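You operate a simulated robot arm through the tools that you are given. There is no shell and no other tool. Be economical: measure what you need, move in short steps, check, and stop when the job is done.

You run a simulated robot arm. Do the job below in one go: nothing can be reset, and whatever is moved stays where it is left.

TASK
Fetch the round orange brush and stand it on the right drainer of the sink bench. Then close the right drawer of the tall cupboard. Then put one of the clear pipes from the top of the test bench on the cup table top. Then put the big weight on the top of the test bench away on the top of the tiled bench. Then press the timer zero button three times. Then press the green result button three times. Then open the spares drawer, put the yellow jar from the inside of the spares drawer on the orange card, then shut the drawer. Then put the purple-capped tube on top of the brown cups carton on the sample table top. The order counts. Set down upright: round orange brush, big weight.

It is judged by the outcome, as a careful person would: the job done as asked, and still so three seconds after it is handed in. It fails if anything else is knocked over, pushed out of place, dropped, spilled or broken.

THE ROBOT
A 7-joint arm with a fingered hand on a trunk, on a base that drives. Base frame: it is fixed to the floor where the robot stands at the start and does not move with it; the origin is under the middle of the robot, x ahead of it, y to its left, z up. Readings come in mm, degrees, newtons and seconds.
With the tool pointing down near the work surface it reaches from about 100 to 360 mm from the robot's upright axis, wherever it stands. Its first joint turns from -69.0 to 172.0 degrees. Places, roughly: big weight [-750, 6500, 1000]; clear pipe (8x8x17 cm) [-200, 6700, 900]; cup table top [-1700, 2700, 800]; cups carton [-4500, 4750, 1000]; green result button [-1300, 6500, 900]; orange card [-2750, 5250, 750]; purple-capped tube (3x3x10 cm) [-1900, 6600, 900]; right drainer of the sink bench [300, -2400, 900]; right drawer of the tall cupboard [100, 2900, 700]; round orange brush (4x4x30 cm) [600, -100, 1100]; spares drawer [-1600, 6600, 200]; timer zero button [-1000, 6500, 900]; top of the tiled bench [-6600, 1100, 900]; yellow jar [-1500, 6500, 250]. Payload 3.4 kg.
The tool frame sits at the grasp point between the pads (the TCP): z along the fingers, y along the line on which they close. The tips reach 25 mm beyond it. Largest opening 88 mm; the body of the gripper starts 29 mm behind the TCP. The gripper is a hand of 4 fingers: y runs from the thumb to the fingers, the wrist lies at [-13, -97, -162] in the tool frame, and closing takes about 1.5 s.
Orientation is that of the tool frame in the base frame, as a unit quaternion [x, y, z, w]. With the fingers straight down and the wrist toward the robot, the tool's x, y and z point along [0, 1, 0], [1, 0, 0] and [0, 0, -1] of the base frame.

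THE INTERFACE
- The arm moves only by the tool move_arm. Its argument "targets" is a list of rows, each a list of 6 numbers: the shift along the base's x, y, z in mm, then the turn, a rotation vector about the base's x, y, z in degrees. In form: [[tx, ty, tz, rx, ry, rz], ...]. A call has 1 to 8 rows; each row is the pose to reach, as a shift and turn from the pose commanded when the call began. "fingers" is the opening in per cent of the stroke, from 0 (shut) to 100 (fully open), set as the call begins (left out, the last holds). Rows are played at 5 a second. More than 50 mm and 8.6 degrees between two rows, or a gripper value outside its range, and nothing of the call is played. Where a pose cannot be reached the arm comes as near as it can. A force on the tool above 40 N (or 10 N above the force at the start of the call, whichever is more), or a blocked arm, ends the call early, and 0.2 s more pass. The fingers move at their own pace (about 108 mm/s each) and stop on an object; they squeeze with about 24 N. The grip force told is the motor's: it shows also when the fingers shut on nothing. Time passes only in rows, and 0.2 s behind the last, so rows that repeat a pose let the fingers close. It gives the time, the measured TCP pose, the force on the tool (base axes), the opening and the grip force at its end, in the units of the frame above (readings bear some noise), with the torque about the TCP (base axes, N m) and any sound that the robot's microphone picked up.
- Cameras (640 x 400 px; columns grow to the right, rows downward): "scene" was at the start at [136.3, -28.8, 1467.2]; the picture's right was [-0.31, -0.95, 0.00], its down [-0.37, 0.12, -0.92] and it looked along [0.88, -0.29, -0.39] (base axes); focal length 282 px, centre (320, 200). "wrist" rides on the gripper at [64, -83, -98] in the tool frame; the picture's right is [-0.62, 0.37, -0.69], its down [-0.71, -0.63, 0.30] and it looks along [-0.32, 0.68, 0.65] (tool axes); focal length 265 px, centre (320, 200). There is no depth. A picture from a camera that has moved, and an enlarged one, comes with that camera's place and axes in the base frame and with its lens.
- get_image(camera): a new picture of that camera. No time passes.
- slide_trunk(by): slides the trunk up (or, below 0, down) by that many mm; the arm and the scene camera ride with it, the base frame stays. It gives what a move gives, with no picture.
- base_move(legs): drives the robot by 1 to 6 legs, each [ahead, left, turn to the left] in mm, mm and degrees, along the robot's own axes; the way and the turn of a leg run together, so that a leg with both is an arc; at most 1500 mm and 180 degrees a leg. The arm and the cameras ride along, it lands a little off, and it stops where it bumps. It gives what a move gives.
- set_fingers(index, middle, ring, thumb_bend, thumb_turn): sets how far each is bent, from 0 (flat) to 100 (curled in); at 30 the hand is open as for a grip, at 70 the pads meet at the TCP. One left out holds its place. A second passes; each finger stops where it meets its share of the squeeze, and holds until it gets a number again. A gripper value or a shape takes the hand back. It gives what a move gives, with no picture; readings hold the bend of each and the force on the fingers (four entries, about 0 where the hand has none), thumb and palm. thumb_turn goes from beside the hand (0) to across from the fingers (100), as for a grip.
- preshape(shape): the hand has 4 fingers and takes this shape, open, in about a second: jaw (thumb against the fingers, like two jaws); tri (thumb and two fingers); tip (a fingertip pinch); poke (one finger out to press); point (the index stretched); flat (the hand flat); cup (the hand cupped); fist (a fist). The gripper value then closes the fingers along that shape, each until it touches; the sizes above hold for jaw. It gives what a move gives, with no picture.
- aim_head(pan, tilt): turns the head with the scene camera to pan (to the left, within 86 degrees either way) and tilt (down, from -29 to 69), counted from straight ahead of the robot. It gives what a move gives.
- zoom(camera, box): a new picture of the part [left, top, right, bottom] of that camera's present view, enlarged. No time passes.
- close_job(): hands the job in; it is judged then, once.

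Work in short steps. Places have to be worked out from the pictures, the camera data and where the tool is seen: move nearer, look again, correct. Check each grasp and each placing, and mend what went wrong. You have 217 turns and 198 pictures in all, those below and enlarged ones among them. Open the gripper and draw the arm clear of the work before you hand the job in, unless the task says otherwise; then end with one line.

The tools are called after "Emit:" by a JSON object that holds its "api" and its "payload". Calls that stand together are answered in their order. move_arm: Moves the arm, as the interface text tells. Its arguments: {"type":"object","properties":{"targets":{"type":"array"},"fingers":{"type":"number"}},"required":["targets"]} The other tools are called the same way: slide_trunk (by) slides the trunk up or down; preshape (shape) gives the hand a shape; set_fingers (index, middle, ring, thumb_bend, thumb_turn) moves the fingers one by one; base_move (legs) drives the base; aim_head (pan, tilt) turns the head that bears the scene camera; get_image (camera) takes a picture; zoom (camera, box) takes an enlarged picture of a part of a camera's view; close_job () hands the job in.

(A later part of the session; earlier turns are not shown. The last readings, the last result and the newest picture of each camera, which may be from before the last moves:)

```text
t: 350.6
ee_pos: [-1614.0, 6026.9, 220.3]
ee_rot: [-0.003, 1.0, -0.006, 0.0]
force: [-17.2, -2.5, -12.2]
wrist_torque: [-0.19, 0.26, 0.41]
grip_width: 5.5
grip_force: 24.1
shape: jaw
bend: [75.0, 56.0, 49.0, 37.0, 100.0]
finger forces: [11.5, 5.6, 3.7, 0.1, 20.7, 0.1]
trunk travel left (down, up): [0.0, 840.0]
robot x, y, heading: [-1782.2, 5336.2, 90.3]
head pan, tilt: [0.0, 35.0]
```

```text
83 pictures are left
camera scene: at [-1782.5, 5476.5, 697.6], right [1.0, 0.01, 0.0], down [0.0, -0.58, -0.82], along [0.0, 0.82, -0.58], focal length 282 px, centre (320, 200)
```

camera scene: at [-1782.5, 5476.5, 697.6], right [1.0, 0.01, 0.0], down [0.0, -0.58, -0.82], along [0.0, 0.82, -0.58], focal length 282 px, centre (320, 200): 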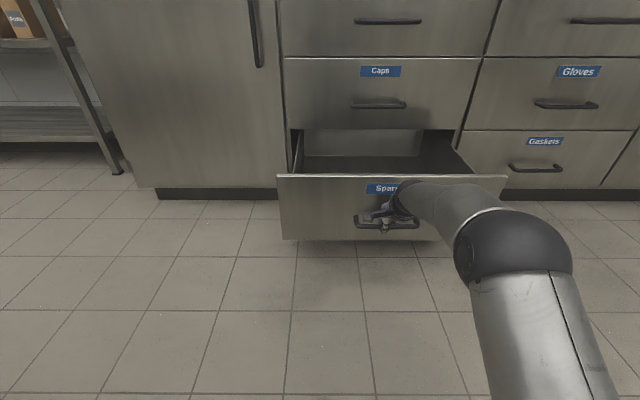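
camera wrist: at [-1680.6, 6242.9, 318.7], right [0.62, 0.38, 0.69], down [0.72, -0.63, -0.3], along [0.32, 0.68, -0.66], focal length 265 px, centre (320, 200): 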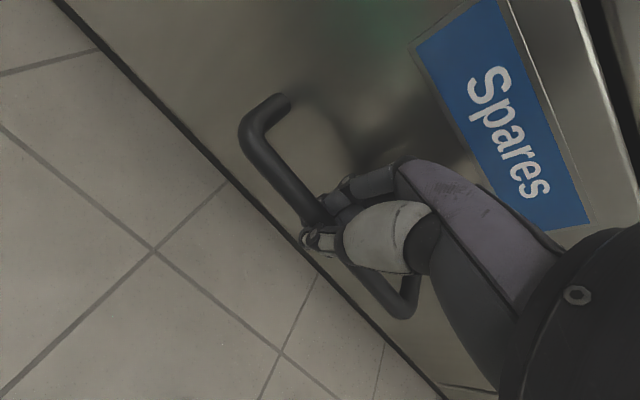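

The drawer is out 300 mm. I release, lift the hand and look inside from above.

Emit:
{"api": "move_arm", "payload": {"targets": [[0, 0, 0, 0, 0, 0], [0, 0, 0, 0, 0, 0], [0, 0, 0, 0, 0, 0], [0, 0, 0, 0, 0, 0], [0, 0, 15, 0, 0, 0], [0, 0, 40, 0, 0, 0], [0, 0, 70, 0, 0, 0]], "fingers": 50}}

Emit:
{"api": "slide_trunk", "payload": {"by": 350}}

Emit:
{"api": "aim_head", "payload": {"pan": -10, "tilt": 50}}

Emit:
{"api": "get_image", "payload": {"camera": "scene"}}

Emit:
{"api": "get_image", "payload": {"camera": "wrist"}}

```text
t: 352.2
ee_pos: [-1612.5, 6025.7, 292.1]
ee_rot: [-0.003, 1.0, -0.005, 0.001]
force: [0.4, -0.1, 0.5]
wrist_torque: [0.03, 0.02, -0.02]
grip_width: 43.3
grip_force: 0.0
shape: jaw
bend: [74.0, 45.0, 41.0, 69.0, 100.0]
finger forces: [0.0, 0.9, 0.1, 0.1, 0.0, 0.0]
trunk travel left (down, up): [0.0, 840.0]
robot x, y, heading: [-1780.2, 5338.8, 90.5]
head pan, tilt: [0.0, 35.0]
```

```text
t: 355.6
ee_pos: [-1614.5, 6025.5, 641.7]
ee_rot: [-0.002, 1.0, -0.004, 0.0]
force: [0.3, 0.3, 0.2]
wrist_torque: [0.0, 0.0, -0.01]
grip_width: 43.8
grip_force: 0.0
shape: jaw
bend: [74.0, 45.0, 41.0, 69.0, 100.0]
finger forces: [0.0, 0.1, 0.1, 0.0, 0.0, 0.1]
trunk travel left (down, up): [-350.0, 490.0]
robot x, y, heading: [-1782.8, 5336.9, 90.5]
head pan, tilt: [0.0, 35.0]
```

```text
t: 356.4
ee_pos: [-1614.3, 6025.7, 642.6]
ee_rot: [-0.002, 1.0, -0.004, 0.0]
force: [-0.6, 0.0, 0.7]
wrist_torque: [0.01, 0.0, 0.02]
grip_width: 43.9
grip_force: 0.1
shape: jaw
bend: [74.0, 45.0, 41.0, 69.0, 100.0]
finger forces: [0.0, 0.0, 0.0, 0.0, 0.2, 0.0]
trunk travel left (down, up): [-350.0, 490.0]
robot x, y, heading: [-1779.5, 5332.7, 90.1]
head pan, tilt: [-10.0, 50.0]
```

```text
82 pictures are left
camera scene: at [-1769.2, 5463.1, 1026.2], right [0.99, -0.17, 0.0], down [-0.13, -0.75, -0.64], along [0.11, 0.63, -0.77], focal length 282 px, centre (320, 200)
```

scene: 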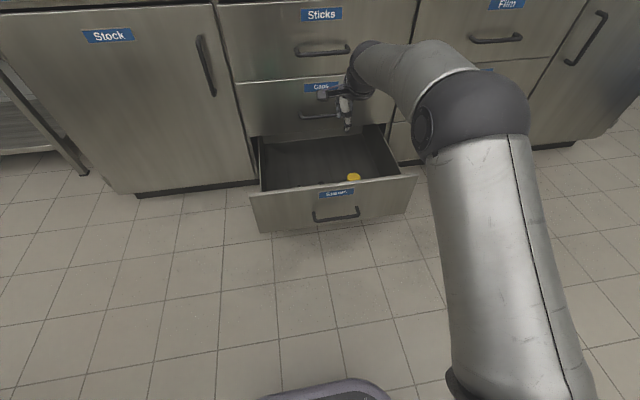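

```text
81 pictures are left
camera wrist: at [-1677.1, 5941.9, 740.4], right [0.62, 0.38, 0.69], down [0.72, -0.63, -0.3], along [0.32, 0.68, -0.66], focal length 265 px, centre (320, 200)
```

wrist: 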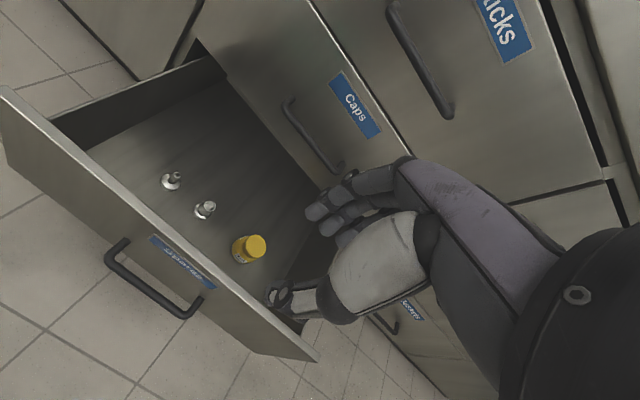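

The yellow jar is at about (-1495, 6242), top z≈195, in the front right of the drawer. I zoom to see its shape.

Emit:
{"api": "zoom", "payload": {"camera": "wrist", "box": [130, 150, 330, 300]}}

```text
2.67 times, centred on (230, 225) of wrist
camera zoom: at [-1677.1, 5941.9, 740.4], right [0.62, 0.38, 0.69], down [0.72, -0.63, -0.3], along [0.32, 0.68, -0.66], focal length 708 px, centre (560, 133)
```

zoom: 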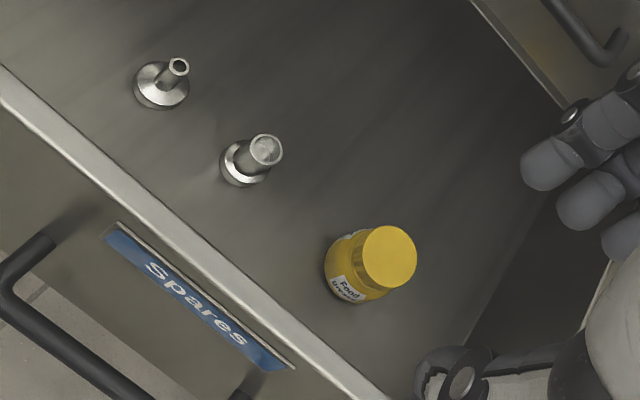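

The jar's cap is about 48 mm wide. I drive so the hand comes above it.

Emit:
{"api": "base_move", "payload": {"legs": [[190, -119, 0]]}}

Emit:
{"api": "slide_trunk", "payload": {"by": -150}}

Emit:
{"api": "move_arm", "payload": {"targets": [[0, 0, 0, 0, 0, 0], [0, 0, 0, 0, 0, 0], [0, 0, 0, 0, 0, 0]], "fingers": 80}}

Emit:
{"api": "get_image", "payload": {"camera": "wrist"}}

Emit:
{"api": "get_image", "payload": {"camera": "scene"}}

```text
t: 358.1
ee_pos: [-1495.0, 6216.1, 641.2]
ee_rot: [-0.002, 1.0, -0.005, 0.0]
force: [-0.7, 0.1, 0.5]
wrist_torque: [0.01, -0.02, -0.02]
grip_width: 43.8
grip_force: 0.1
shape: jaw
bend: [74.0, 45.0, 41.0, 69.0, 100.0]
finger forces: [0.0, 0.0, 0.0, 0.0, 0.1, 0.1]
trunk travel left (down, up): [-350.0, 490.0]
robot x, y, heading: [-1660.5, 5527.8, 90.1]
head pan, tilt: [-10.0, 50.0]
```

```text
t: 359.9
ee_pos: [-1494.1, 6216.2, 492.4]
ee_rot: [-0.003, 1.0, -0.004, 0.0]
force: [0.1, 1.2, 0.8]
wrist_torque: [0.0, -0.01, -0.02]
grip_width: 43.8
grip_force: 0.1
shape: jaw
bend: [74.0, 45.0, 41.0, 69.0, 100.0]
finger forces: [0.0, 0.0, 0.0, 0.1, 0.0, 0.0]
trunk travel left (down, up): [-200.0, 640.0]
robot x, y, heading: [-1660.8, 5526.9, 90.2]
head pan, tilt: [-10.0, 50.0]
```

```text
t: 360.7
ee_pos: [-1495.0, 6215.7, 491.9]
ee_rot: [-0.003, 1.0, -0.004, 0.0]
force: [-0.6, -0.1, 0.3]
wrist_torque: [-0.02, -0.01, 0.0]
grip_width: 70.1
grip_force: 0.1
shape: jaw
bend: [27.0, 34.0, 32.0, 49.0, 99.0]
finger forces: [0.1, 0.0, 0.0, 0.0, 0.0, 0.0]
trunk travel left (down, up): [-200.0, 640.0]
robot x, y, heading: [-1663.7, 5524.4, 90.5]
head pan, tilt: [-10.0, 50.0]
```

```text
79 pictures are left
camera wrist: at [-1558.1, 6132.0, 590.4], right [0.62, 0.38, 0.69], down [0.72, -0.63, -0.3], along [0.32, 0.68, -0.66], focal length 265 px, centre (320, 200)
```

wrist: 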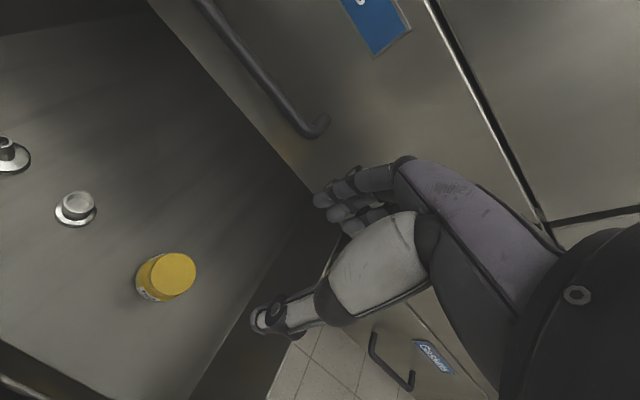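

```text
78 pictures are left
camera scene: at [-1650.3, 5653.2, 876.2], right [0.99, -0.17, 0.0], down [-0.13, -0.76, -0.64], along [0.11, 0.63, -0.77], focal length 282 px, centre (320, 200)
```

scene: 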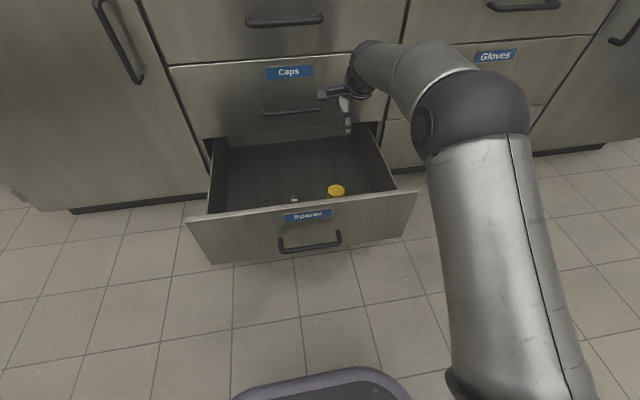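

Refined: jar top at (-1500, 6229, 217). I lower with the trunk, keeping clear, then align.

Emit:
{"api": "slide_trunk", "payload": {"by": -160}}

Emit:
{"api": "move_arm", "payload": {"targets": [[-5, 12, 0, 0, 0, 0], [-5, 12, -30, 0, 0, 0]], "fingers": 80}}

Emit:
{"api": "get_image", "payload": {"camera": "wrist"}}

Emit:
{"api": "get_image", "payload": {"camera": "scene"}}

```text
t: 362.5
ee_pos: [-1494.1, 6217.2, 331.3]
ee_rot: [-0.003, 1.0, -0.004, 0.0]
force: [0.3, -0.5, 0.0]
wrist_torque: [0.02, 0.01, 0.0]
grip_width: 69.7
grip_force: 0.0
shape: jaw
bend: [27.0, 34.0, 32.0, 49.0, 99.0]
finger forces: [0.0, 0.1, 0.0, 0.0, 0.0, 0.0]
trunk travel left (down, up): [-40.0, 800.0]
robot x, y, heading: [-1662.4, 5524.0, 90.3]
head pan, tilt: [-10.0, 50.0]
```

```text
t: 363.1
ee_pos: [-1499.5, 6230.0, 303.2]
ee_rot: [-0.003, 1.0, -0.004, 0.0]
force: [0.5, 0.4, -0.4]
wrist_torque: [-0.02, -0.04, -0.03]
grip_width: 70.3
grip_force: 0.0
shape: jaw
bend: [27.0, 34.0, 32.0, 49.0, 99.0]
finger forces: [0.0, 0.0, 0.0, 0.0, 0.1, 0.0]
trunk travel left (down, up): [-40.0, 800.0]
robot x, y, heading: [-1668.8, 5527.2, 90.4]
head pan, tilt: [-10.0, 50.0]
```

```text
77 pictures are left
camera wrist: at [-1563.2, 6145.3, 400.8], right [0.62, 0.38, 0.69], down [0.72, -0.63, -0.3], along [0.32, 0.68, -0.66], focal length 265 px, centre (320, 200)
```

wrist: 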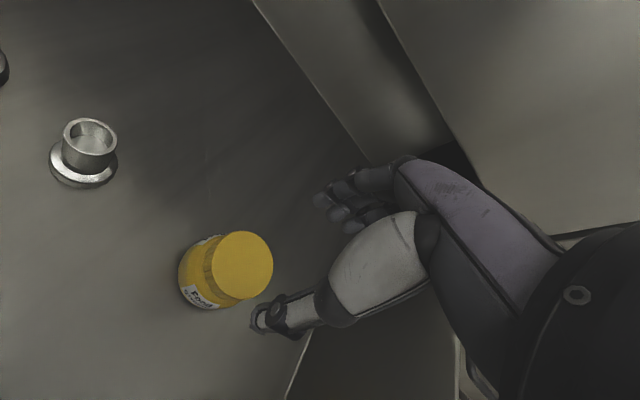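

```text
76 pictures are left
camera scene: at [-1650.3, 5653.2, 716.2], right [0.99, -0.17, 0.0], down [-0.13, -0.76, -0.64], along [0.11, 0.63, -0.77], focal length 282 px, centre (320, 200)
```

scene: 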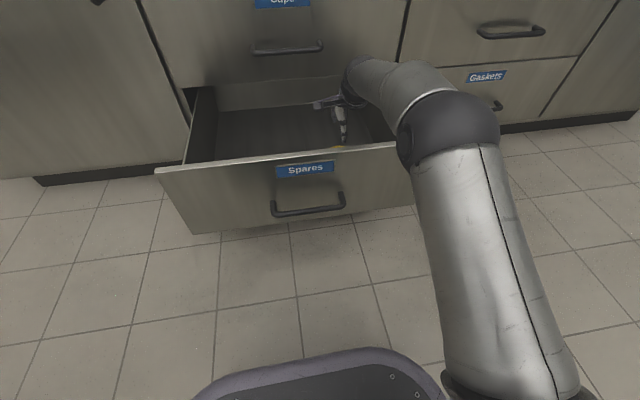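

The cap is exactly on the tool line. The forearm should clear the drawer front by about 30 mm, so I descend with the arm only.

Emit:
{"api": "move_arm", "payload": {"targets": [[0, 0, -25, 0, 0, 0], [0, 0, -50, 0, 0, 0], [0, 0, -75, 0, 0, 0], [0, 0, -97, 0, 0, 0]]}}

Emit:
{"api": "get_image", "payload": {"camera": "wrist"}}

Emit:
{"api": "get_image", "payload": {"camera": "scene"}}

```text
t: 364.1
ee_pos: [-1498.0, 6229.2, 202.2]
ee_rot: [-0.003, 1.0, -0.005, 0.0]
force: [0.0, 0.0, -0.8]
wrist_torque: [-0.01, 0.02, 0.01]
grip_width: 70.1
grip_force: 0.0
shape: jaw
bend: [27.0, 34.0, 32.0, 49.0, 99.0]
finger forces: [0.0, 0.0, 0.1, 0.0, 0.0, 0.0]
trunk travel left (down, up): [-40.0, 800.0]
robot x, y, heading: [-1664.2, 5528.1, 90.0]
head pan, tilt: [-10.0, 50.0]
```

```text
75 pictures are left
camera wrist: at [-1561.8, 6144.4, 302.1], right [0.62, 0.38, 0.69], down [0.72, -0.63, -0.3], along [0.32, 0.68, -0.66], focal length 265 px, centre (320, 200)
```

wrist: 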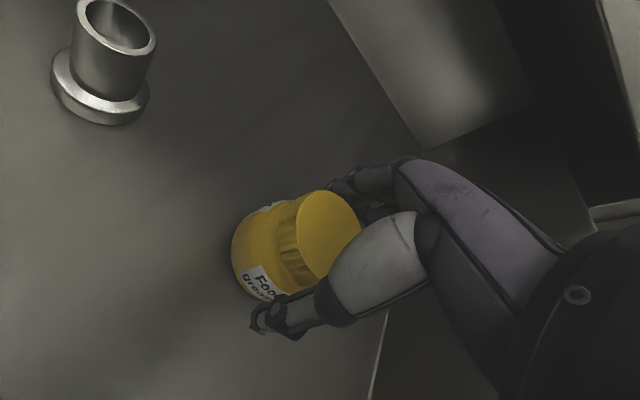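

```text
74 pictures are left
camera scene: at [-1650.3, 5653.2, 716.2], right [0.99, -0.17, 0.0], down [-0.13, -0.76, -0.64], along [0.11, 0.63, -0.77], focal length 282 px, centre (320, 200)
```

scene: 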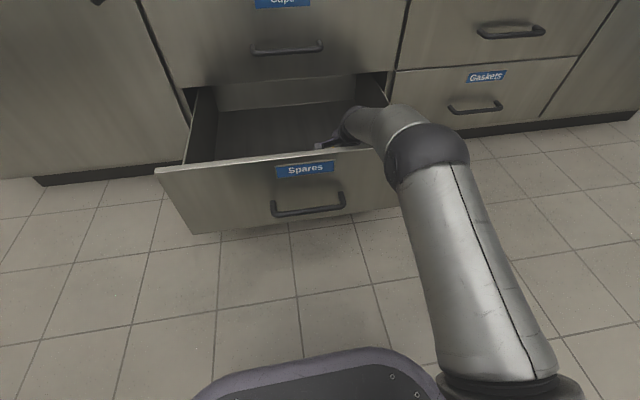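

The cap is between thumb and fingers with no contact elsewhere. I close on it.

Emit:
{"api": "move_arm", "payload": {"targets": [[0, 0, 0, 0, 0, 0], [0, 0, 0, 0, 0, 0], [0, 0, 0, 0, 0, 0], [0, 0, 0, 0, 0, 0], [0, 0, 0, 0, 0, 0], [0, 0, 0, 0, 0, 0], [0, 0, 0, 0, 0, 0]], "fingers": 0}}

Emit:
{"api": "move_arm", "payload": {"targets": [[0, 0, 12, 0, 0, 0], [0, 0, 40, 0, 0, 0], [0, 0, 80, 0, 0, 0], [0, 0, 110, 0, 0, 0]]}}

Emit:
{"api": "get_image", "payload": {"camera": "wrist"}}

```text
t: 365.7
ee_pos: [-1496.9, 6227.7, 203.3]
ee_rot: [-0.003, 1.0, -0.006, 0.0]
force: [-0.5, -0.4, 0.5]
wrist_torque: [0.05, 0.0, -0.03]
grip_width: 44.6
grip_force: 24.0
shape: jaw
bend: [74.0, 43.0, 43.0, 73.0, 100.0]
finger forces: [11.4, 8.7, 3.0, 0.0, 20.2, 0.0]
trunk travel left (down, up): [-40.0, 800.0]
robot x, y, heading: [-1661.6, 5530.3, 90.2]
head pan, tilt: [-10.0, 50.0]
```

```text
t: 366.7
ee_pos: [-1497.7, 6227.8, 313.0]
ee_rot: [-0.002, 1.0, -0.005, 0.001]
force: [-0.4, 0.3, -1.9]
wrist_torque: [-0.02, 0.01, 0.02]
grip_width: 44.3
grip_force: 24.4
shape: jaw
bend: [74.0, 43.0, 44.0, 73.0, 100.0]
finger forces: [11.4, 8.6, 3.3, 0.1, 20.6, 0.0]
trunk travel left (down, up): [-40.0, 800.0]
robot x, y, heading: [-1662.1, 5525.4, 90.3]
head pan, tilt: [-10.0, 50.0]
```

```text
73 pictures are left
camera wrist: at [-1560.8, 6143.8, 412.0], right [0.62, 0.38, 0.69], down [0.72, -0.63, -0.3], along [0.32, 0.68, -0.66], focal length 265 px, centre (320, 200)
```

wrist: 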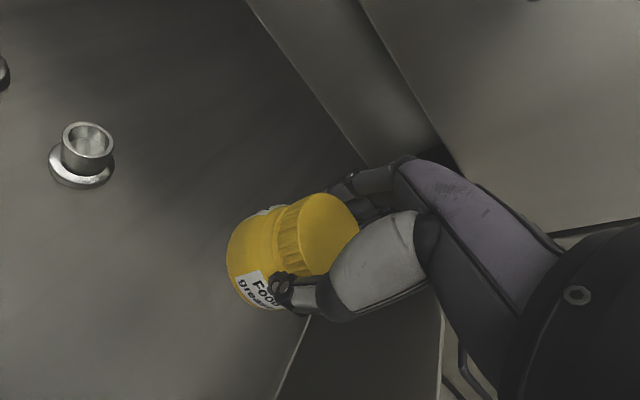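

The jar is held. I raise it clear with the trunk and back out from the bench.

Emit:
{"api": "slide_trunk", "payload": {"by": 400}}

Emit:
{"api": "slide_trunk", "payload": {"by": 250}}

Emit:
{"api": "base_move", "payload": {"legs": [[-480, 0, 0]]}}

Emit:
{"api": "aim_head", "payload": {"pan": 70, "tilt": 25}}

Emit:
{"api": "get_image", "payload": {"camera": "scene"}}

```text
t: 370.5
ee_pos: [-1496.8, 6227.5, 711.9]
ee_rot: [-0.003, 1.0, -0.005, 0.0]
force: [0.5, 0.9, -1.0]
wrist_torque: [-0.02, 0.02, 0.03]
grip_width: 43.9
grip_force: 23.9
shape: jaw
bend: [74.0, 43.0, 44.0, 73.0, 100.0]
finger forces: [11.3, 8.6, 3.2, 0.0, 20.8, 0.0]
trunk travel left (down, up): [-440.0, 400.0]
robot x, y, heading: [-1657.8, 5525.7, 90.5]
head pan, tilt: [-10.0, 50.0]
```

```text
t: 373.1
ee_pos: [-1497.3, 6228.4, 962.3]
ee_rot: [-0.002, 1.0, -0.006, 0.0]
force: [-0.2, -0.8, -1.5]
wrist_torque: [-0.02, 0.01, 0.02]
grip_width: 43.9
grip_force: 24.6
shape: jaw
bend: [74.0, 43.0, 44.0, 73.0, 100.0]
finger forces: [11.3, 8.6, 3.3, 0.1, 21.0, 0.0]
trunk travel left (down, up): [-690.0, 150.0]
robot x, y, heading: [-1661.5, 5527.1, 90.3]
head pan, tilt: [-10.0, 50.0]
```

```text
t: 376.0
ee_pos: [-1491.4, 5742.6, 962.3]
ee_rot: [0.002, 1.0, -0.005, 0.0]
force: [-0.6, -0.1, -0.9]
wrist_torque: [-0.02, -0.01, 0.01]
grip_width: 44.1
grip_force: 24.4
shape: jaw
bend: [74.0, 43.0, 44.0, 73.0, 100.0]
finger forces: [11.3, 8.6, 3.2, 0.0, 21.0, 0.0]
trunk travel left (down, up): [-690.0, 150.0]
robot x, y, heading: [-1663.5, 5045.2, 89.8]
head pan, tilt: [-10.0, 50.0]
```

```text
t: 377.5
ee_pos: [-1490.3, 5743.9, 963.1]
ee_rot: [0.001, 1.0, -0.005, -0.001]
force: [0.1, -0.4, -1.2]
wrist_torque: [0.03, 0.01, 0.0]
grip_width: 44.1
grip_force: 23.6
shape: jaw
bend: [74.0, 43.0, 44.0, 73.0, 100.0]
finger forces: [11.3, 8.6, 3.2, 0.1, 21.0, 0.0]
trunk travel left (down, up): [-690.0, 150.0]
robot x, y, heading: [-1660.1, 5044.3, 90.0]
head pan, tilt: [70.0, 25.0]
```

```text
72 pictures are left
camera scene: at [-1749.0, 5125.7, 1403.6], right [0.35, 0.94, 0.0], down [0.4, -0.15, -0.91], along [-0.85, 0.31, -0.42], focal length 282 px, centre (320, 200)
```

scene: 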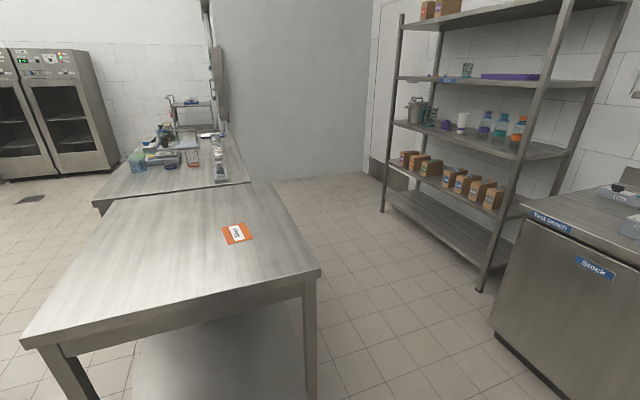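

The orange card lies at about (-2740, 5147) on the table ahead left. I turn left to face it and look again.

Emit:
{"api": "base_move", "payload": {"legs": [[0, 0, 90]]}}

Emit:
{"api": "base_move", "payload": {"legs": [[150, 65, 0]]}}

Emit:
{"api": "aim_head", "payload": {"pan": -5, "tilt": 35}}

Emit:
{"api": "get_image", "payload": {"camera": "scene"}}

Emit:
{"api": "get_image", "payload": {"camera": "wrist"}}

```text
t: 381.7
ee_pos: [-2359.6, 5219.4, 963.0]
ee_rot: [-0.702, 0.712, -0.004, 0.004]
force: [0.1, 0.1, -2.1]
wrist_torque: [0.03, 0.03, -0.01]
grip_width: 43.6
grip_force: 24.1
shape: jaw
bend: [74.0, 43.0, 44.0, 73.0, 100.0]
finger forces: [11.1, 8.6, 3.2, 0.0, 20.6, 0.0]
trunk travel left (down, up): [-690.0, 150.0]
robot x, y, heading: [-1661.7, 5043.5, 179.5]
head pan, tilt: [70.0, 25.0]
```

```text
t: 383.1
ee_pos: [-2508.3, 5157.3, 962.5]
ee_rot: [-0.702, 0.712, -0.004, 0.004]
force: [0.2, 0.3, -2.3]
wrist_torque: [0.02, -0.03, -0.01]
grip_width: 43.6
grip_force: 23.8
shape: jaw
bend: [74.0, 43.0, 44.0, 73.0, 100.0]
finger forces: [11.0, 8.6, 3.3, 0.1, 20.7, 0.0]
trunk travel left (down, up): [-690.0, 150.0]
robot x, y, heading: [-1811.4, 4982.7, 179.1]
head pan, tilt: [70.0, 25.0]
```

```text
t: 384.6
ee_pos: [-2509.3, 5158.2, 963.2]
ee_rot: [-0.703, 0.712, -0.004, 0.004]
force: [1.1, -0.2, -1.6]
wrist_torque: [0.03, -0.01, -0.02]
grip_width: 43.9
grip_force: 24.0
shape: jaw
bend: [74.0, 43.0, 44.0, 73.0, 100.0]
finger forces: [11.0, 8.7, 3.3, 0.0, 20.7, 0.0]
trunk travel left (down, up): [-690.0, 150.0]
robot x, y, heading: [-1810.7, 4980.0, 179.2]
head pan, tilt: [-5.0, 35.0]
```

```text
71 pictures are left
camera scene: at [-1949.6, 4991.2, 1387.9], right [0.1, 1.0, 0.0], down [0.57, -0.06, -0.82], along [-0.81, 0.08, -0.57], focal length 282 px, centre (320, 200)
```

scene: 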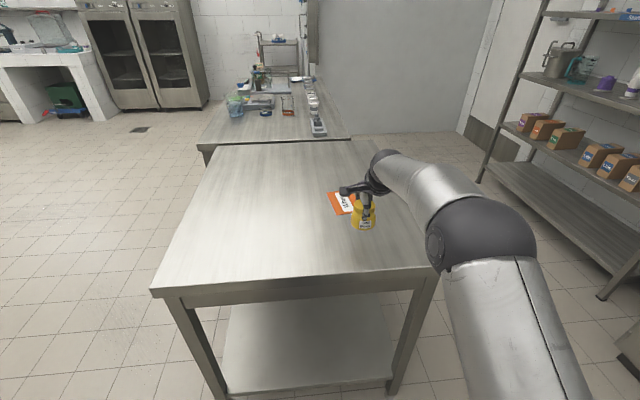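

```text
70 pictures are left
camera wrist: at [-2426.6, 5090.8, 1061.8], right [-0.37, 0.63, 0.69], down [0.64, 0.71, -0.3], along [-0.67, 0.33, -0.66], focal length 265 px, centre (320, 200)
```

wrist: 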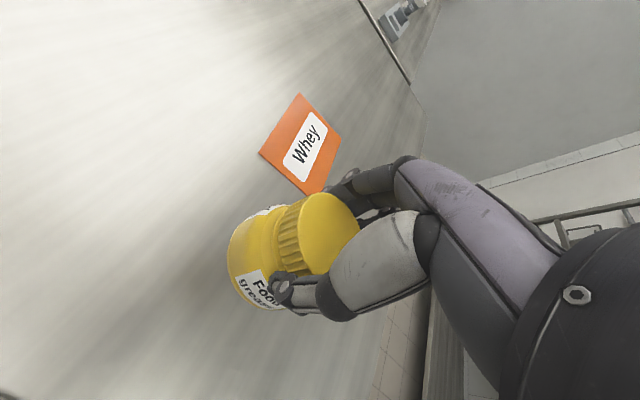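

The card centre is at about (-2714, 5138), z≈830. I drive ahead 195 mm and check again.

Emit:
{"api": "base_move", "payload": {"legs": [[195, 18, 0.5]]}}

Emit:
{"api": "get_image", "payload": {"camera": "wrist"}}

Emit:
{"api": "zoom", "payload": {"camera": "scene", "box": [280, 150, 440, 270]}}

```text
t: 386.2
ee_pos: [-2703.9, 5132.9, 963.1]
ee_rot: [-0.706, 0.708, -0.004, 0.004]
force: [-1.4, -0.1, -1.4]
wrist_torque: [-0.01, 0.02, -0.01]
grip_width: 43.5
grip_force: 24.0
shape: jaw
bend: [74.0, 43.0, 44.0, 73.0, 100.0]
finger forces: [11.0, 8.7, 3.4, 0.0, 20.6, 0.0]
trunk travel left (down, up): [-690.0, 150.0]
robot x, y, heading: [-2004.5, 4965.5, 179.9]
head pan, tilt: [-5.0, 35.0]
```

```text
69 pictures are left
camera wrist: at [-2620.8, 5067.4, 1061.5], right [-0.37, 0.62, 0.69], down [0.63, 0.71, -0.3], along [-0.68, 0.33, -0.66], focal length 265 px, centre (320, 200)
```

wrist: 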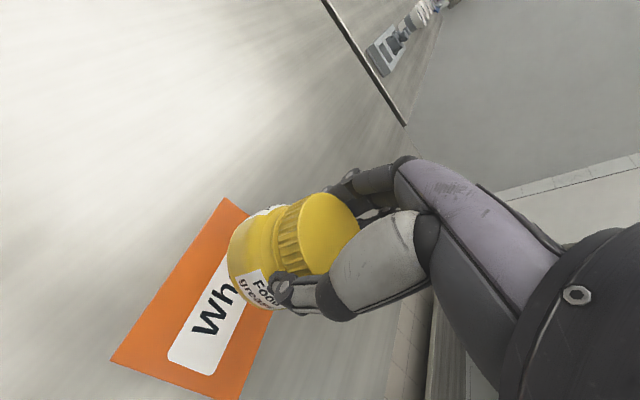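

```text
3.33 times, centred on (360, 210) of scene
camera zoom: at [-2143.0, 4973.0, 1387.8], right [0.09, 1.0, 0.0], down [0.57, -0.05, -0.82], along [-0.82, 0.07, -0.57], focal length 940 px, centre (187, 167)
```

zoom: 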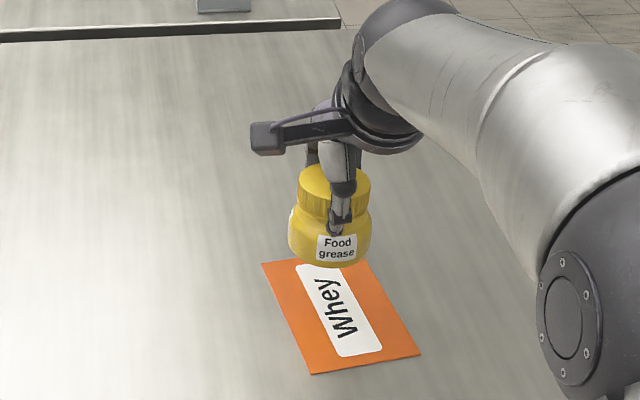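

The card centre is (-2686, 5144), z≈861, and the jar bottom is about 50 mm below the TCP. I shift over the centre and lower.

Emit:
{"api": "move_arm", "payload": {"targets": [[18, 11, 0, 0, 0, 0], [18, 11, -25, 0, 0, 0], [18, 11, -35, 0, 0, 0]]}}

Emit:
{"api": "get_image", "payload": {"camera": "wrist"}}

Emit:
{"api": "zoom", "payload": {"camera": "scene", "box": [280, 150, 440, 270]}}

```text
t: 387.0
ee_pos: [-2683.7, 5144.6, 929.4]
ee_rot: [-0.706, 0.709, -0.003, 0.003]
force: [0.8, -0.1, -1.1]
wrist_torque: [-0.03, -0.03, -0.01]
grip_width: 43.6
grip_force: 23.6
shape: jaw
bend: [74.0, 43.0, 44.0, 73.0, 100.0]
finger forces: [10.9, 8.7, 3.3, 0.0, 20.9, 0.0]
trunk travel left (down, up): [-690.0, 150.0]
robot x, y, heading: [-2004.1, 4966.9, 179.8]
head pan, tilt: [-5.0, 35.0]
```

```text
67 pictures are left
camera wrist: at [-2601.0, 5078.3, 1028.0], right [-0.37, 0.62, 0.69], down [0.63, 0.71, -0.3], along [-0.68, 0.32, -0.66], focal length 265 px, centre (320, 200)
```

wrist: 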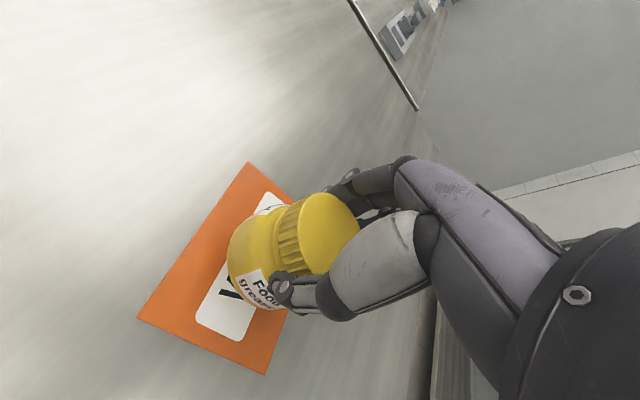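

```text
3.33 times, centred on (360, 210) of scene
camera zoom: at [-2141.4, 4973.2, 1388.0], right [0.09, 1.0, 0.0], down [0.57, -0.05, -0.82], along [-0.82, 0.07, -0.57], focal length 940 px, centre (187, 167)
```

zoom: 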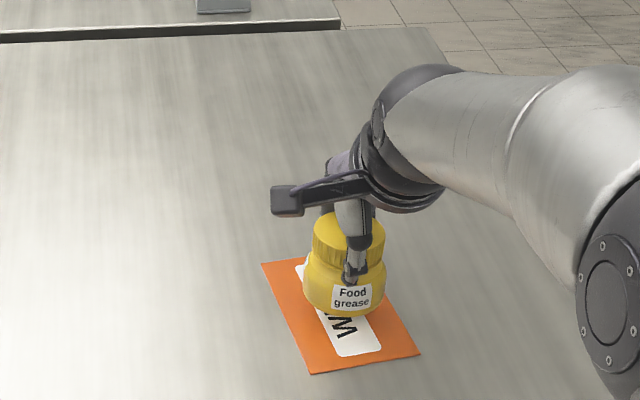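

The jar is over the card's middle. I lower in small steps to contact.

Emit:
{"api": "move_arm", "payload": {"targets": [[0, 0, -6, 0, 0, 0], [0, 0, -9, 0, 0, 0], [0, 0, -12, 0, 0, 0], [0, 0, -14, 0, 0, 0]]}}

Emit:
{"api": "zoom", "payload": {"camera": "scene", "box": [280, 150, 440, 270]}}

```text
t: 388.0
ee_pos: [-2684.2, 5144.7, 915.0]
ee_rot: [-0.706, 0.708, -0.004, 0.004]
force: [0.6, 0.6, -1.1]
wrist_torque: [-0.01, 0.01, 0.0]
grip_width: 43.6
grip_force: 23.6
shape: jaw
bend: [74.0, 43.0, 44.0, 73.0, 100.0]
finger forces: [10.9, 8.7, 3.3, 0.0, 20.9, 0.0]
trunk travel left (down, up): [-690.0, 150.0]
robot x, y, heading: [-2001.8, 4961.2, 180.2]
head pan, tilt: [-5.0, 35.0]
```

```text
3.33 times, centred on (360, 210) of scene
camera zoom: at [-2142.2, 4973.1, 1387.9], right [0.09, 1.0, 0.0], down [0.57, -0.05, -0.82], along [-0.82, 0.07, -0.57], focal length 940 px, centre (187, 167)
```

zoom: 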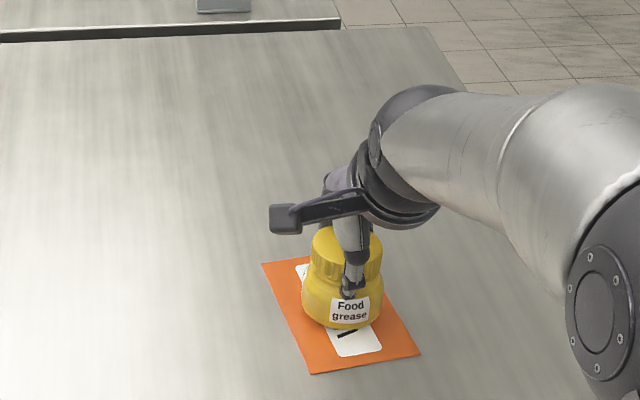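

No contact yet, so I continue.

Emit:
{"api": "move_arm", "payload": {"targets": [[0, 0, -2, 0, 0, 0], [0, 0, -4, 0, 0, 0], [0, 0, -6, 0, 0, 0], [0, 0, -8, 0, 0, 0]]}}

```text
t: 389.0
ee_pos: [-2683.4, 5144.0, 910.7]
ee_rot: [-0.706, 0.708, -0.001, 0.001]
force: [-0.1, -0.2, 14.6]
wrist_torque: [0.03, 0.47, 0.0]
grip_width: 43.6
grip_force: 24.1
shape: jaw
bend: [74.0, 42.0, 45.0, 73.0, 100.0]
finger forces: [11.0, 12.7, 2.5, 0.0, 23.9, 0.0]
trunk travel left (down, up): [-690.0, 150.0]
robot x, y, heading: [-2001.9, 4963.7, 179.9]
head pan, tilt: [-5.0, 35.0]
```

Contact at TCP z≈911 (14 N). I ease 2 mm up and open.

Emit:
{"api": "move_arm", "payload": {"targets": [[0, 0, 2, 0, 0, 0], [0, 0, 3, 0, 0, 0]]}}

Emit:
{"api": "move_arm", "payload": {"targets": [[0, 0, 0, 0, 0, 0], [0, 0, 0, 0, 0, 0], [0, 0, 0, 0, 0, 0], [0, 0, 0, 0, 0, 0], [0, 0, 0, 0, 0, 0], [0, 0, 0, 0, 0, 0]], "fingers": 85}}

Emit:
{"api": "move_arm", "payload": {"targets": [[0, 0, 20, 0, 0, 0], [0, 0, 50, 0, 0, 0], [0, 0, 90, 0, 0, 0], [0, 0, 130, 0, 0, 0]]}}

Emit:
{"api": "get_image", "payload": {"camera": "wrist"}}

Emit:
{"api": "get_image", "payload": {"camera": "scene"}}

```text
t: 389.6
ee_pos: [-2684.3, 5142.9, 911.5]
ee_rot: [-0.706, 0.708, -0.002, 0.003]
force: [-3.1, -0.2, 11.9]
wrist_torque: [0.02, 0.56, 0.03]
grip_width: 43.6
grip_force: 23.9
shape: jaw
bend: [74.0, 42.0, 45.0, 73.0, 100.0]
finger forces: [12.2, 12.7, 3.1, 0.0, 22.3, 0.0]
trunk travel left (down, up): [-690.0, 150.0]
robot x, y, heading: [-2002.3, 4962.8, 179.9]
head pan, tilt: [-5.0, 35.0]
```

```text
t: 391.0
ee_pos: [-2684.0, 5145.5, 909.5]
ee_rot: [-0.707, 0.708, -0.003, 0.004]
force: [-0.6, -0.6, -0.7]
wrist_torque: [0.01, 0.02, 0.02]
grip_width: 74.5
grip_force: 0.0
shape: jaw
bend: [28.0, 33.0, 31.0, 43.0, 99.0]
finger forces: [0.1, 0.1, 0.1, 0.0, 0.0, 0.0]
trunk travel left (down, up): [-690.0, 150.0]
robot x, y, heading: [-2003.7, 4963.3, 179.6]
head pan, tilt: [-5.0, 35.0]
```

```text
t: 392.0
ee_pos: [-2683.6, 5144.3, 1040.7]
ee_rot: [-0.707, 0.707, -0.004, 0.003]
force: [-0.4, 0.0, -0.1]
wrist_torque: [-0.04, 0.0, 0.02]
grip_width: 74.5
grip_force: 0.1
shape: jaw
bend: [28.0, 33.0, 31.0, 43.0, 99.0]
finger forces: [0.0, 0.0, 0.0, 0.0, 0.1, 0.1]
trunk travel left (down, up): [-690.0, 150.0]
robot x, y, heading: [-2000.6, 4966.2, 180.0]
head pan, tilt: [-5.0, 35.0]
```

```text
64 pictures are left
camera wrist: at [-2601.5, 5078.5, 1139.6], right [-0.37, 0.62, 0.69], down [0.63, 0.71, -0.3], along [-0.68, 0.33, -0.66], focal length 265 px, centre (320, 200)
```

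wrist: 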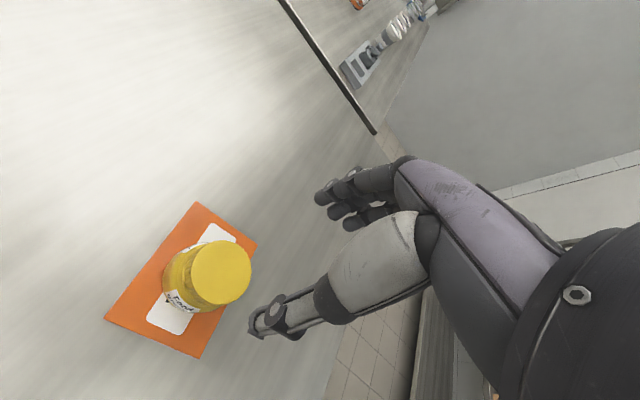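

```text
63 pictures are left
camera scene: at [-2141.3, 4972.9, 1387.9], right [0.09, 1.0, 0.0], down [0.57, -0.05, -0.82], along [-0.82, 0.07, -0.57], focal length 282 px, centre (320, 200)
```

scene: 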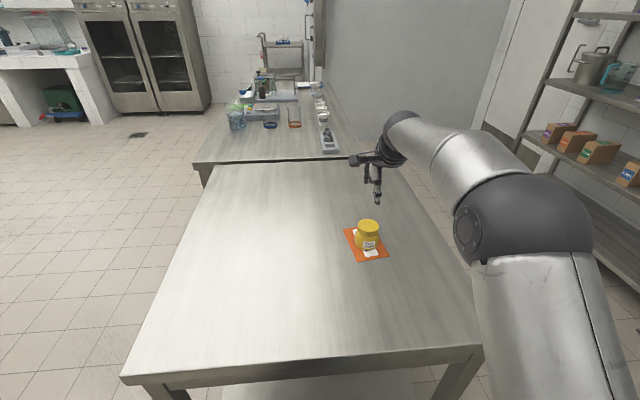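

The jar stands on the orange card. Now I go back to shut the drawer: back off, turn to +y and make a fist.

Emit:
{"api": "base_move", "payload": {"legs": [[-345, 0, 0], [0, 0, -90]]}}

Emit:
{"api": "preshape", "payload": {"shape": "fist"}}

Emit:
{"api": "slide_trunk", "payload": {"by": -400}}

Emit:
{"api": "slide_trunk", "payload": {"by": -280}}

Emit:
{"api": "aim_head", "payload": {"pan": -5, "tilt": 20}}

Emit:
{"api": "get_image", "payload": {"camera": "scene"}}

```text
t: 398.1
ee_pos: [-1457.0, 5642.3, 1040.4]
ee_rot: [0.013, 1.0, -0.005, 0.0]
force: [-0.1, 0.4, -0.6]
wrist_torque: [0.0, 0.0, 0.0]
grip_width: 74.9
grip_force: 0.0
shape: jaw
bend: [28.0, 33.0, 31.0, 43.0, 99.0]
finger forces: [0.0, 0.1, 0.0, 0.0, 0.0, 0.0]
trunk travel left (down, up): [-690.0, 150.0]
robot x, y, heading: [-1651.8, 4967.3, 88.4]
head pan, tilt: [-5.0, 35.0]
```

```text
t: 399.0
ee_pos: [-1457.2, 5642.2, 1040.2]
ee_rot: [0.014, 1.0, -0.005, 0.0]
force: [0.1, -0.2, 0.3]
wrist_torque: [0.04, -0.03, -0.01]
grip_width: 0.0
grip_force: 0.0
shape: fist
bend: [100.0, 100.0, 100.0, 86.0, 85.0]
finger forces: [0.0, 0.0, 0.0, 0.1, 0.0, 0.0]
trunk travel left (down, up): [-690.0, 150.0]
robot x, y, heading: [-1653.9, 4963.9, 88.5]
head pan, tilt: [-5.0, 35.0]
```

```text
t: 402.9
ee_pos: [-1456.9, 5641.7, 640.8]
ee_rot: [0.013, 1.0, -0.006, 0.0]
force: [0.1, -0.3, 0.1]
wrist_torque: [-0.01, 0.0, -0.04]
grip_width: 0.1
grip_force: 0.1
shape: fist
bend: [100.0, 100.0, 100.0, 86.0, 85.0]
finger forces: [0.1, 0.1, 0.0, 0.0, 0.1, 0.0]
trunk travel left (down, up): [-290.0, 550.0]
robot x, y, heading: [-1656.8, 4965.9, 88.4]
head pan, tilt: [-5.0, 35.0]
```

```text
t: 405.7
ee_pos: [-1455.9, 5641.6, 360.7]
ee_rot: [0.013, 1.0, -0.005, 0.0]
force: [0.0, -0.7, 0.3]
wrist_torque: [-0.05, -0.03, 0.01]
grip_width: 0.1
grip_force: 0.0
shape: fist
bend: [100.0, 100.0, 100.0, 86.0, 85.0]
finger forces: [0.0, 0.0, 0.0, 0.0, 0.0, 0.0]
trunk travel left (down, up): [-10.0, 830.0]
robot x, y, heading: [-1655.7, 4963.7, 88.2]
head pan, tilt: [-5.0, 35.0]
```

```text
t: 406.5
ee_pos: [-1456.4, 5642.9, 360.4]
ee_rot: [0.013, 1.0, -0.005, -0.001]
force: [-0.9, -0.2, 0.6]
wrist_torque: [0.0, -0.02, -0.03]
grip_width: 0.1
grip_force: 0.1
shape: fist
bend: [100.0, 100.0, 100.0, 86.0, 85.0]
finger forces: [0.0, 0.0, 0.1, 0.1, 0.0, 0.0]
trunk travel left (down, up): [-10.0, 830.0]
robot x, y, heading: [-1652.1, 4965.9, 88.4]
head pan, tilt: [-5.0, 20.0]
```

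```text
62 pictures are left
camera scene: at [-1643.0, 5107.2, 731.7], right [0.99, -0.11, 0.0], down [-0.04, -0.34, -0.94], along [0.11, 0.93, -0.34], focal length 282 px, centre (320, 200)
```

scene: 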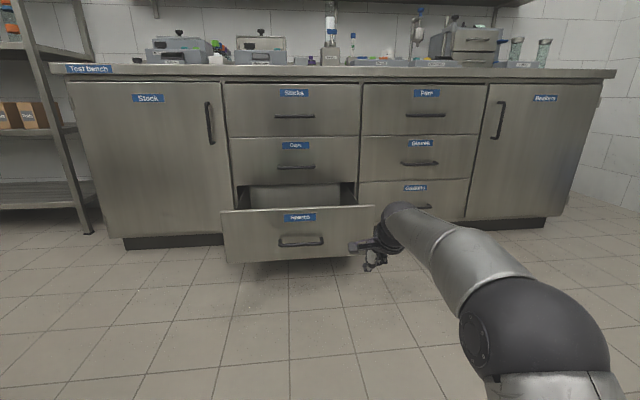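

The drawer still stands open 300 mm. I straighten, lower the fist to z≈245 and approach the face right of the handle.

Emit:
{"api": "base_move", "payload": {"legs": [[0, 0, 1.7]]}}

Emit:
{"api": "move_arm", "payload": {"targets": [[0, -15, -30, 0, 0, 0], [0, -30, -60, 0, 0, 0], [0, -45, -90, 0, 0, 0], [0, -60, -115, 0, 0, 0]]}}

Emit:
{"api": "base_move", "payload": {"legs": [[330, 0, 0]]}}

Emit:
{"api": "get_image", "payload": {"camera": "scene"}}

```text
t: 407.2
ee_pos: [-1476.7, 5647.6, 361.1]
ee_rot: [-0.003, 1.0, -0.004, -0.001]
force: [0.3, 0.2, -0.5]
wrist_torque: [-0.03, -0.01, 0.01]
grip_width: 0.3
grip_force: 0.1
shape: fist
bend: [100.0, 100.0, 100.0, 86.0, 85.0]
finger forces: [0.0, 0.0, 0.0, 0.1, 0.0, 0.0]
trunk travel left (down, up): [-10.0, 830.0]
robot x, y, heading: [-1655.9, 4965.3, 90.6]
head pan, tilt: [-5.0, 20.0]
```

```text
t: 408.2
ee_pos: [-1477.2, 5585.6, 246.7]
ee_rot: [-0.003, 1.0, -0.004, 0.0]
force: [0.0, 0.5, 0.1]
wrist_torque: [-0.04, -0.02, 0.03]
grip_width: 0.0
grip_force: 0.1
shape: fist
bend: [100.0, 100.0, 100.0, 86.0, 85.0]
finger forces: [0.0, 0.0, 0.0, 0.0, 0.0, 0.0]
trunk travel left (down, up): [-10.0, 830.0]
robot x, y, heading: [-1654.0, 4964.6, 90.2]
head pan, tilt: [-5.0, 20.0]
```

```text
t: 410.4
ee_pos: [-1479.7, 5913.6, 246.0]
ee_rot: [-0.001, 1.0, -0.006, 0.001]
force: [-0.2, -0.6, -0.2]
wrist_torque: [-0.02, 0.01, 0.0]
grip_width: 0.1
grip_force: 0.1
shape: fist
bend: [100.0, 100.0, 100.0, 86.0, 85.0]
finger forces: [0.1, 0.0, 0.1, 0.0, 0.0, 0.0]
trunk travel left (down, up): [-10.0, 830.0]
robot x, y, heading: [-1656.9, 5291.2, 90.4]
head pan, tilt: [-5.0, 20.0]
```

```text
61 pictures are left
camera scene: at [-1648.7, 5434.8, 731.8], right [1.0, -0.08, 0.0], down [-0.03, -0.34, -0.94], along [0.08, 0.94, -0.34], focal length 282 px, centre (320, 200)
```

scene: 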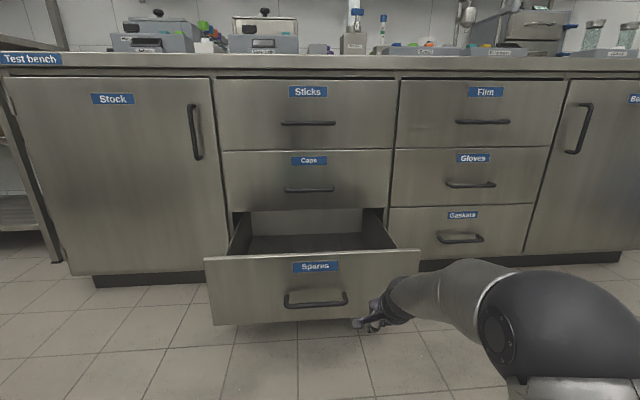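

The fist lines up with the face right of the handle. I push by driving ahead, then finish with the arm.

Emit:
{"api": "base_move", "payload": {"legs": [[340, 0, 0]]}}

Emit:
{"api": "get_image", "payload": {"camera": "scene"}}

Emit:
{"api": "move_arm", "payload": {"targets": [[0, 12, 0, 0, 0, 0], [0, 24, 0, 0, 0, 0], [0, 36, 0, 0, 0, 0], [0, 48, 0, 0, 0, 0], [0, 60, 0, 0, 0, 0]]}}

Emit:
{"api": "get_image", "payload": {"camera": "scene"}}

```text
t: 412.6
ee_pos: [-1480.9, 6253.4, 245.7]
ee_rot: [-0.002, 1.0, -0.005, 0.0]
force: [-0.4, 0.5, 0.5]
wrist_torque: [-0.01, 0.01, 0.0]
grip_width: 0.1
grip_force: 0.0
shape: fist
bend: [100.0, 100.0, 100.0, 86.0, 85.0]
finger forces: [0.1, 0.0, 0.0, 0.0, 0.0, 0.0]
trunk travel left (down, up): [-10.0, 830.0]
robot x, y, heading: [-1657.6, 5635.6, 90.1]
head pan, tilt: [-5.0, 20.0]
```

```text
60 pictures are left
camera scene: at [-1650.5, 5775.4, 731.8], right [1.0, -0.08, 0.0], down [-0.03, -0.34, -0.94], along [0.08, 0.94, -0.34], focal length 282 px, centre (320, 200)
```

scene: 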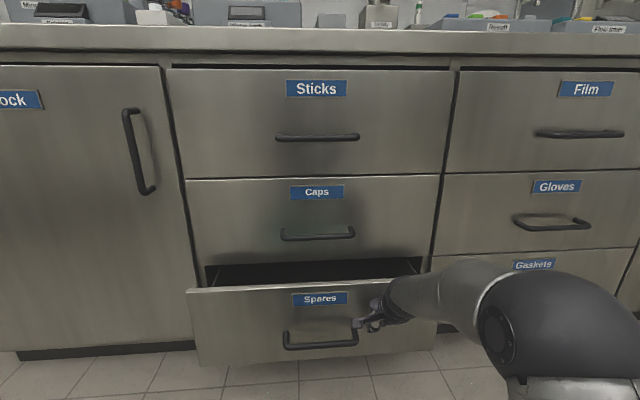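

```text
t: 413.8
ee_pos: [-1482.0, 6314.1, 246.1]
ee_rot: [-0.002, 1.0, -0.004, 0.0]
force: [1.3, -1.9, -1.2]
wrist_torque: [0.07, 0.01, 0.0]
grip_width: 0.0
grip_force: 0.1
shape: fist
bend: [100.0, 100.0, 100.0, 86.0, 85.0]
finger forces: [0.0, 1.6, 0.1, 0.1, 0.1, 0.1]
trunk travel left (down, up): [-10.0, 830.0]
robot x, y, heading: [-1658.0, 5636.4, 90.2]
head pan, tilt: [-5.0, 20.0]
```

```text
59 pictures are left
camera scene: at [-1650.5, 5775.4, 731.8], right [1.0, -0.08, 0.0], down [-0.03, -0.34, -0.94], along [0.08, 0.94, -0.34], focal length 282 px, centre (320, 200)
```

scene: 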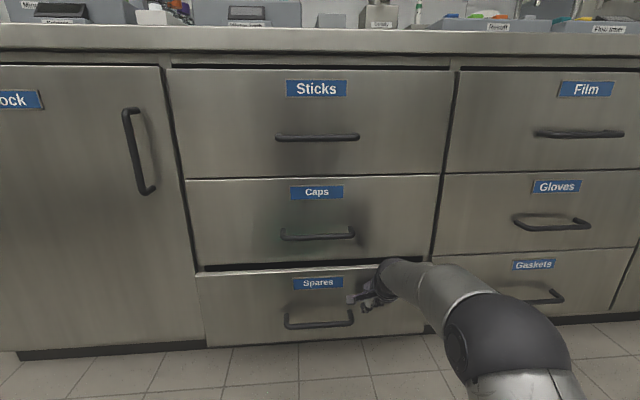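

Nearly shut, with a small gap left. I push on until it stops.

Emit:
{"api": "move_arm", "payload": {"targets": [[0, 8, 0, 0, 0, 0], [0, 16, 0, 0, 0, 0], [0, 24, 0, 0, 0, 0], [0, 32, 0, 0, 0, 0], [0, 40, 0, 0, 0, 0]]}}

Emit:
{"api": "get_image", "payload": {"camera": "scene"}}

```text
t: 415.0
ee_pos: [-1481.9, 6347.9, 246.7]
ee_rot: [-0.002, 1.0, -0.011, 0.001]
force: [-2.2, -14.8, 5.2]
wrist_torque: [0.9, -0.08, -0.1]
grip_width: 0.0
grip_force: 0.1
shape: fist
bend: [100.0, 100.0, 100.0, 86.0, 85.0]
finger forces: [0.0, 14.2, 0.1, 0.0, 0.0, 0.0]
trunk travel left (down, up): [-10.0, 830.0]
robot x, y, heading: [-1655.4, 5627.9, 90.3]
head pan, tilt: [-5.0, 20.0]
stopped in row 5: the force on the tool passed its limit at 56 N (the readings are from after the stop); the commanded pose is now the measured one
```

```text
58 pictures are left
camera scene: at [-1650.5, 5773.8, 732.1], right [1.0, -0.08, 0.0], down [-0.03, -0.34, -0.94], along [0.08, 0.94, -0.34], focal length 282 px, centre (320, 200)
```

scene: 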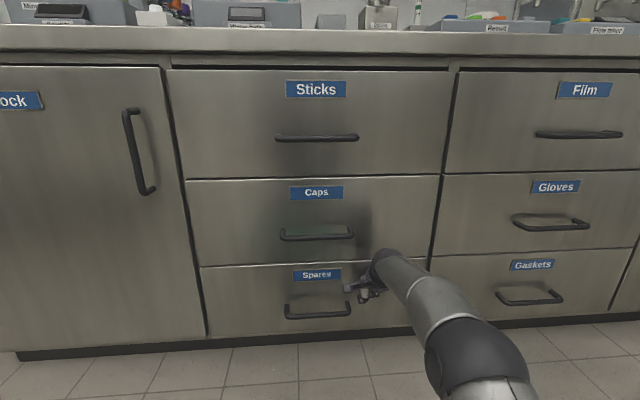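

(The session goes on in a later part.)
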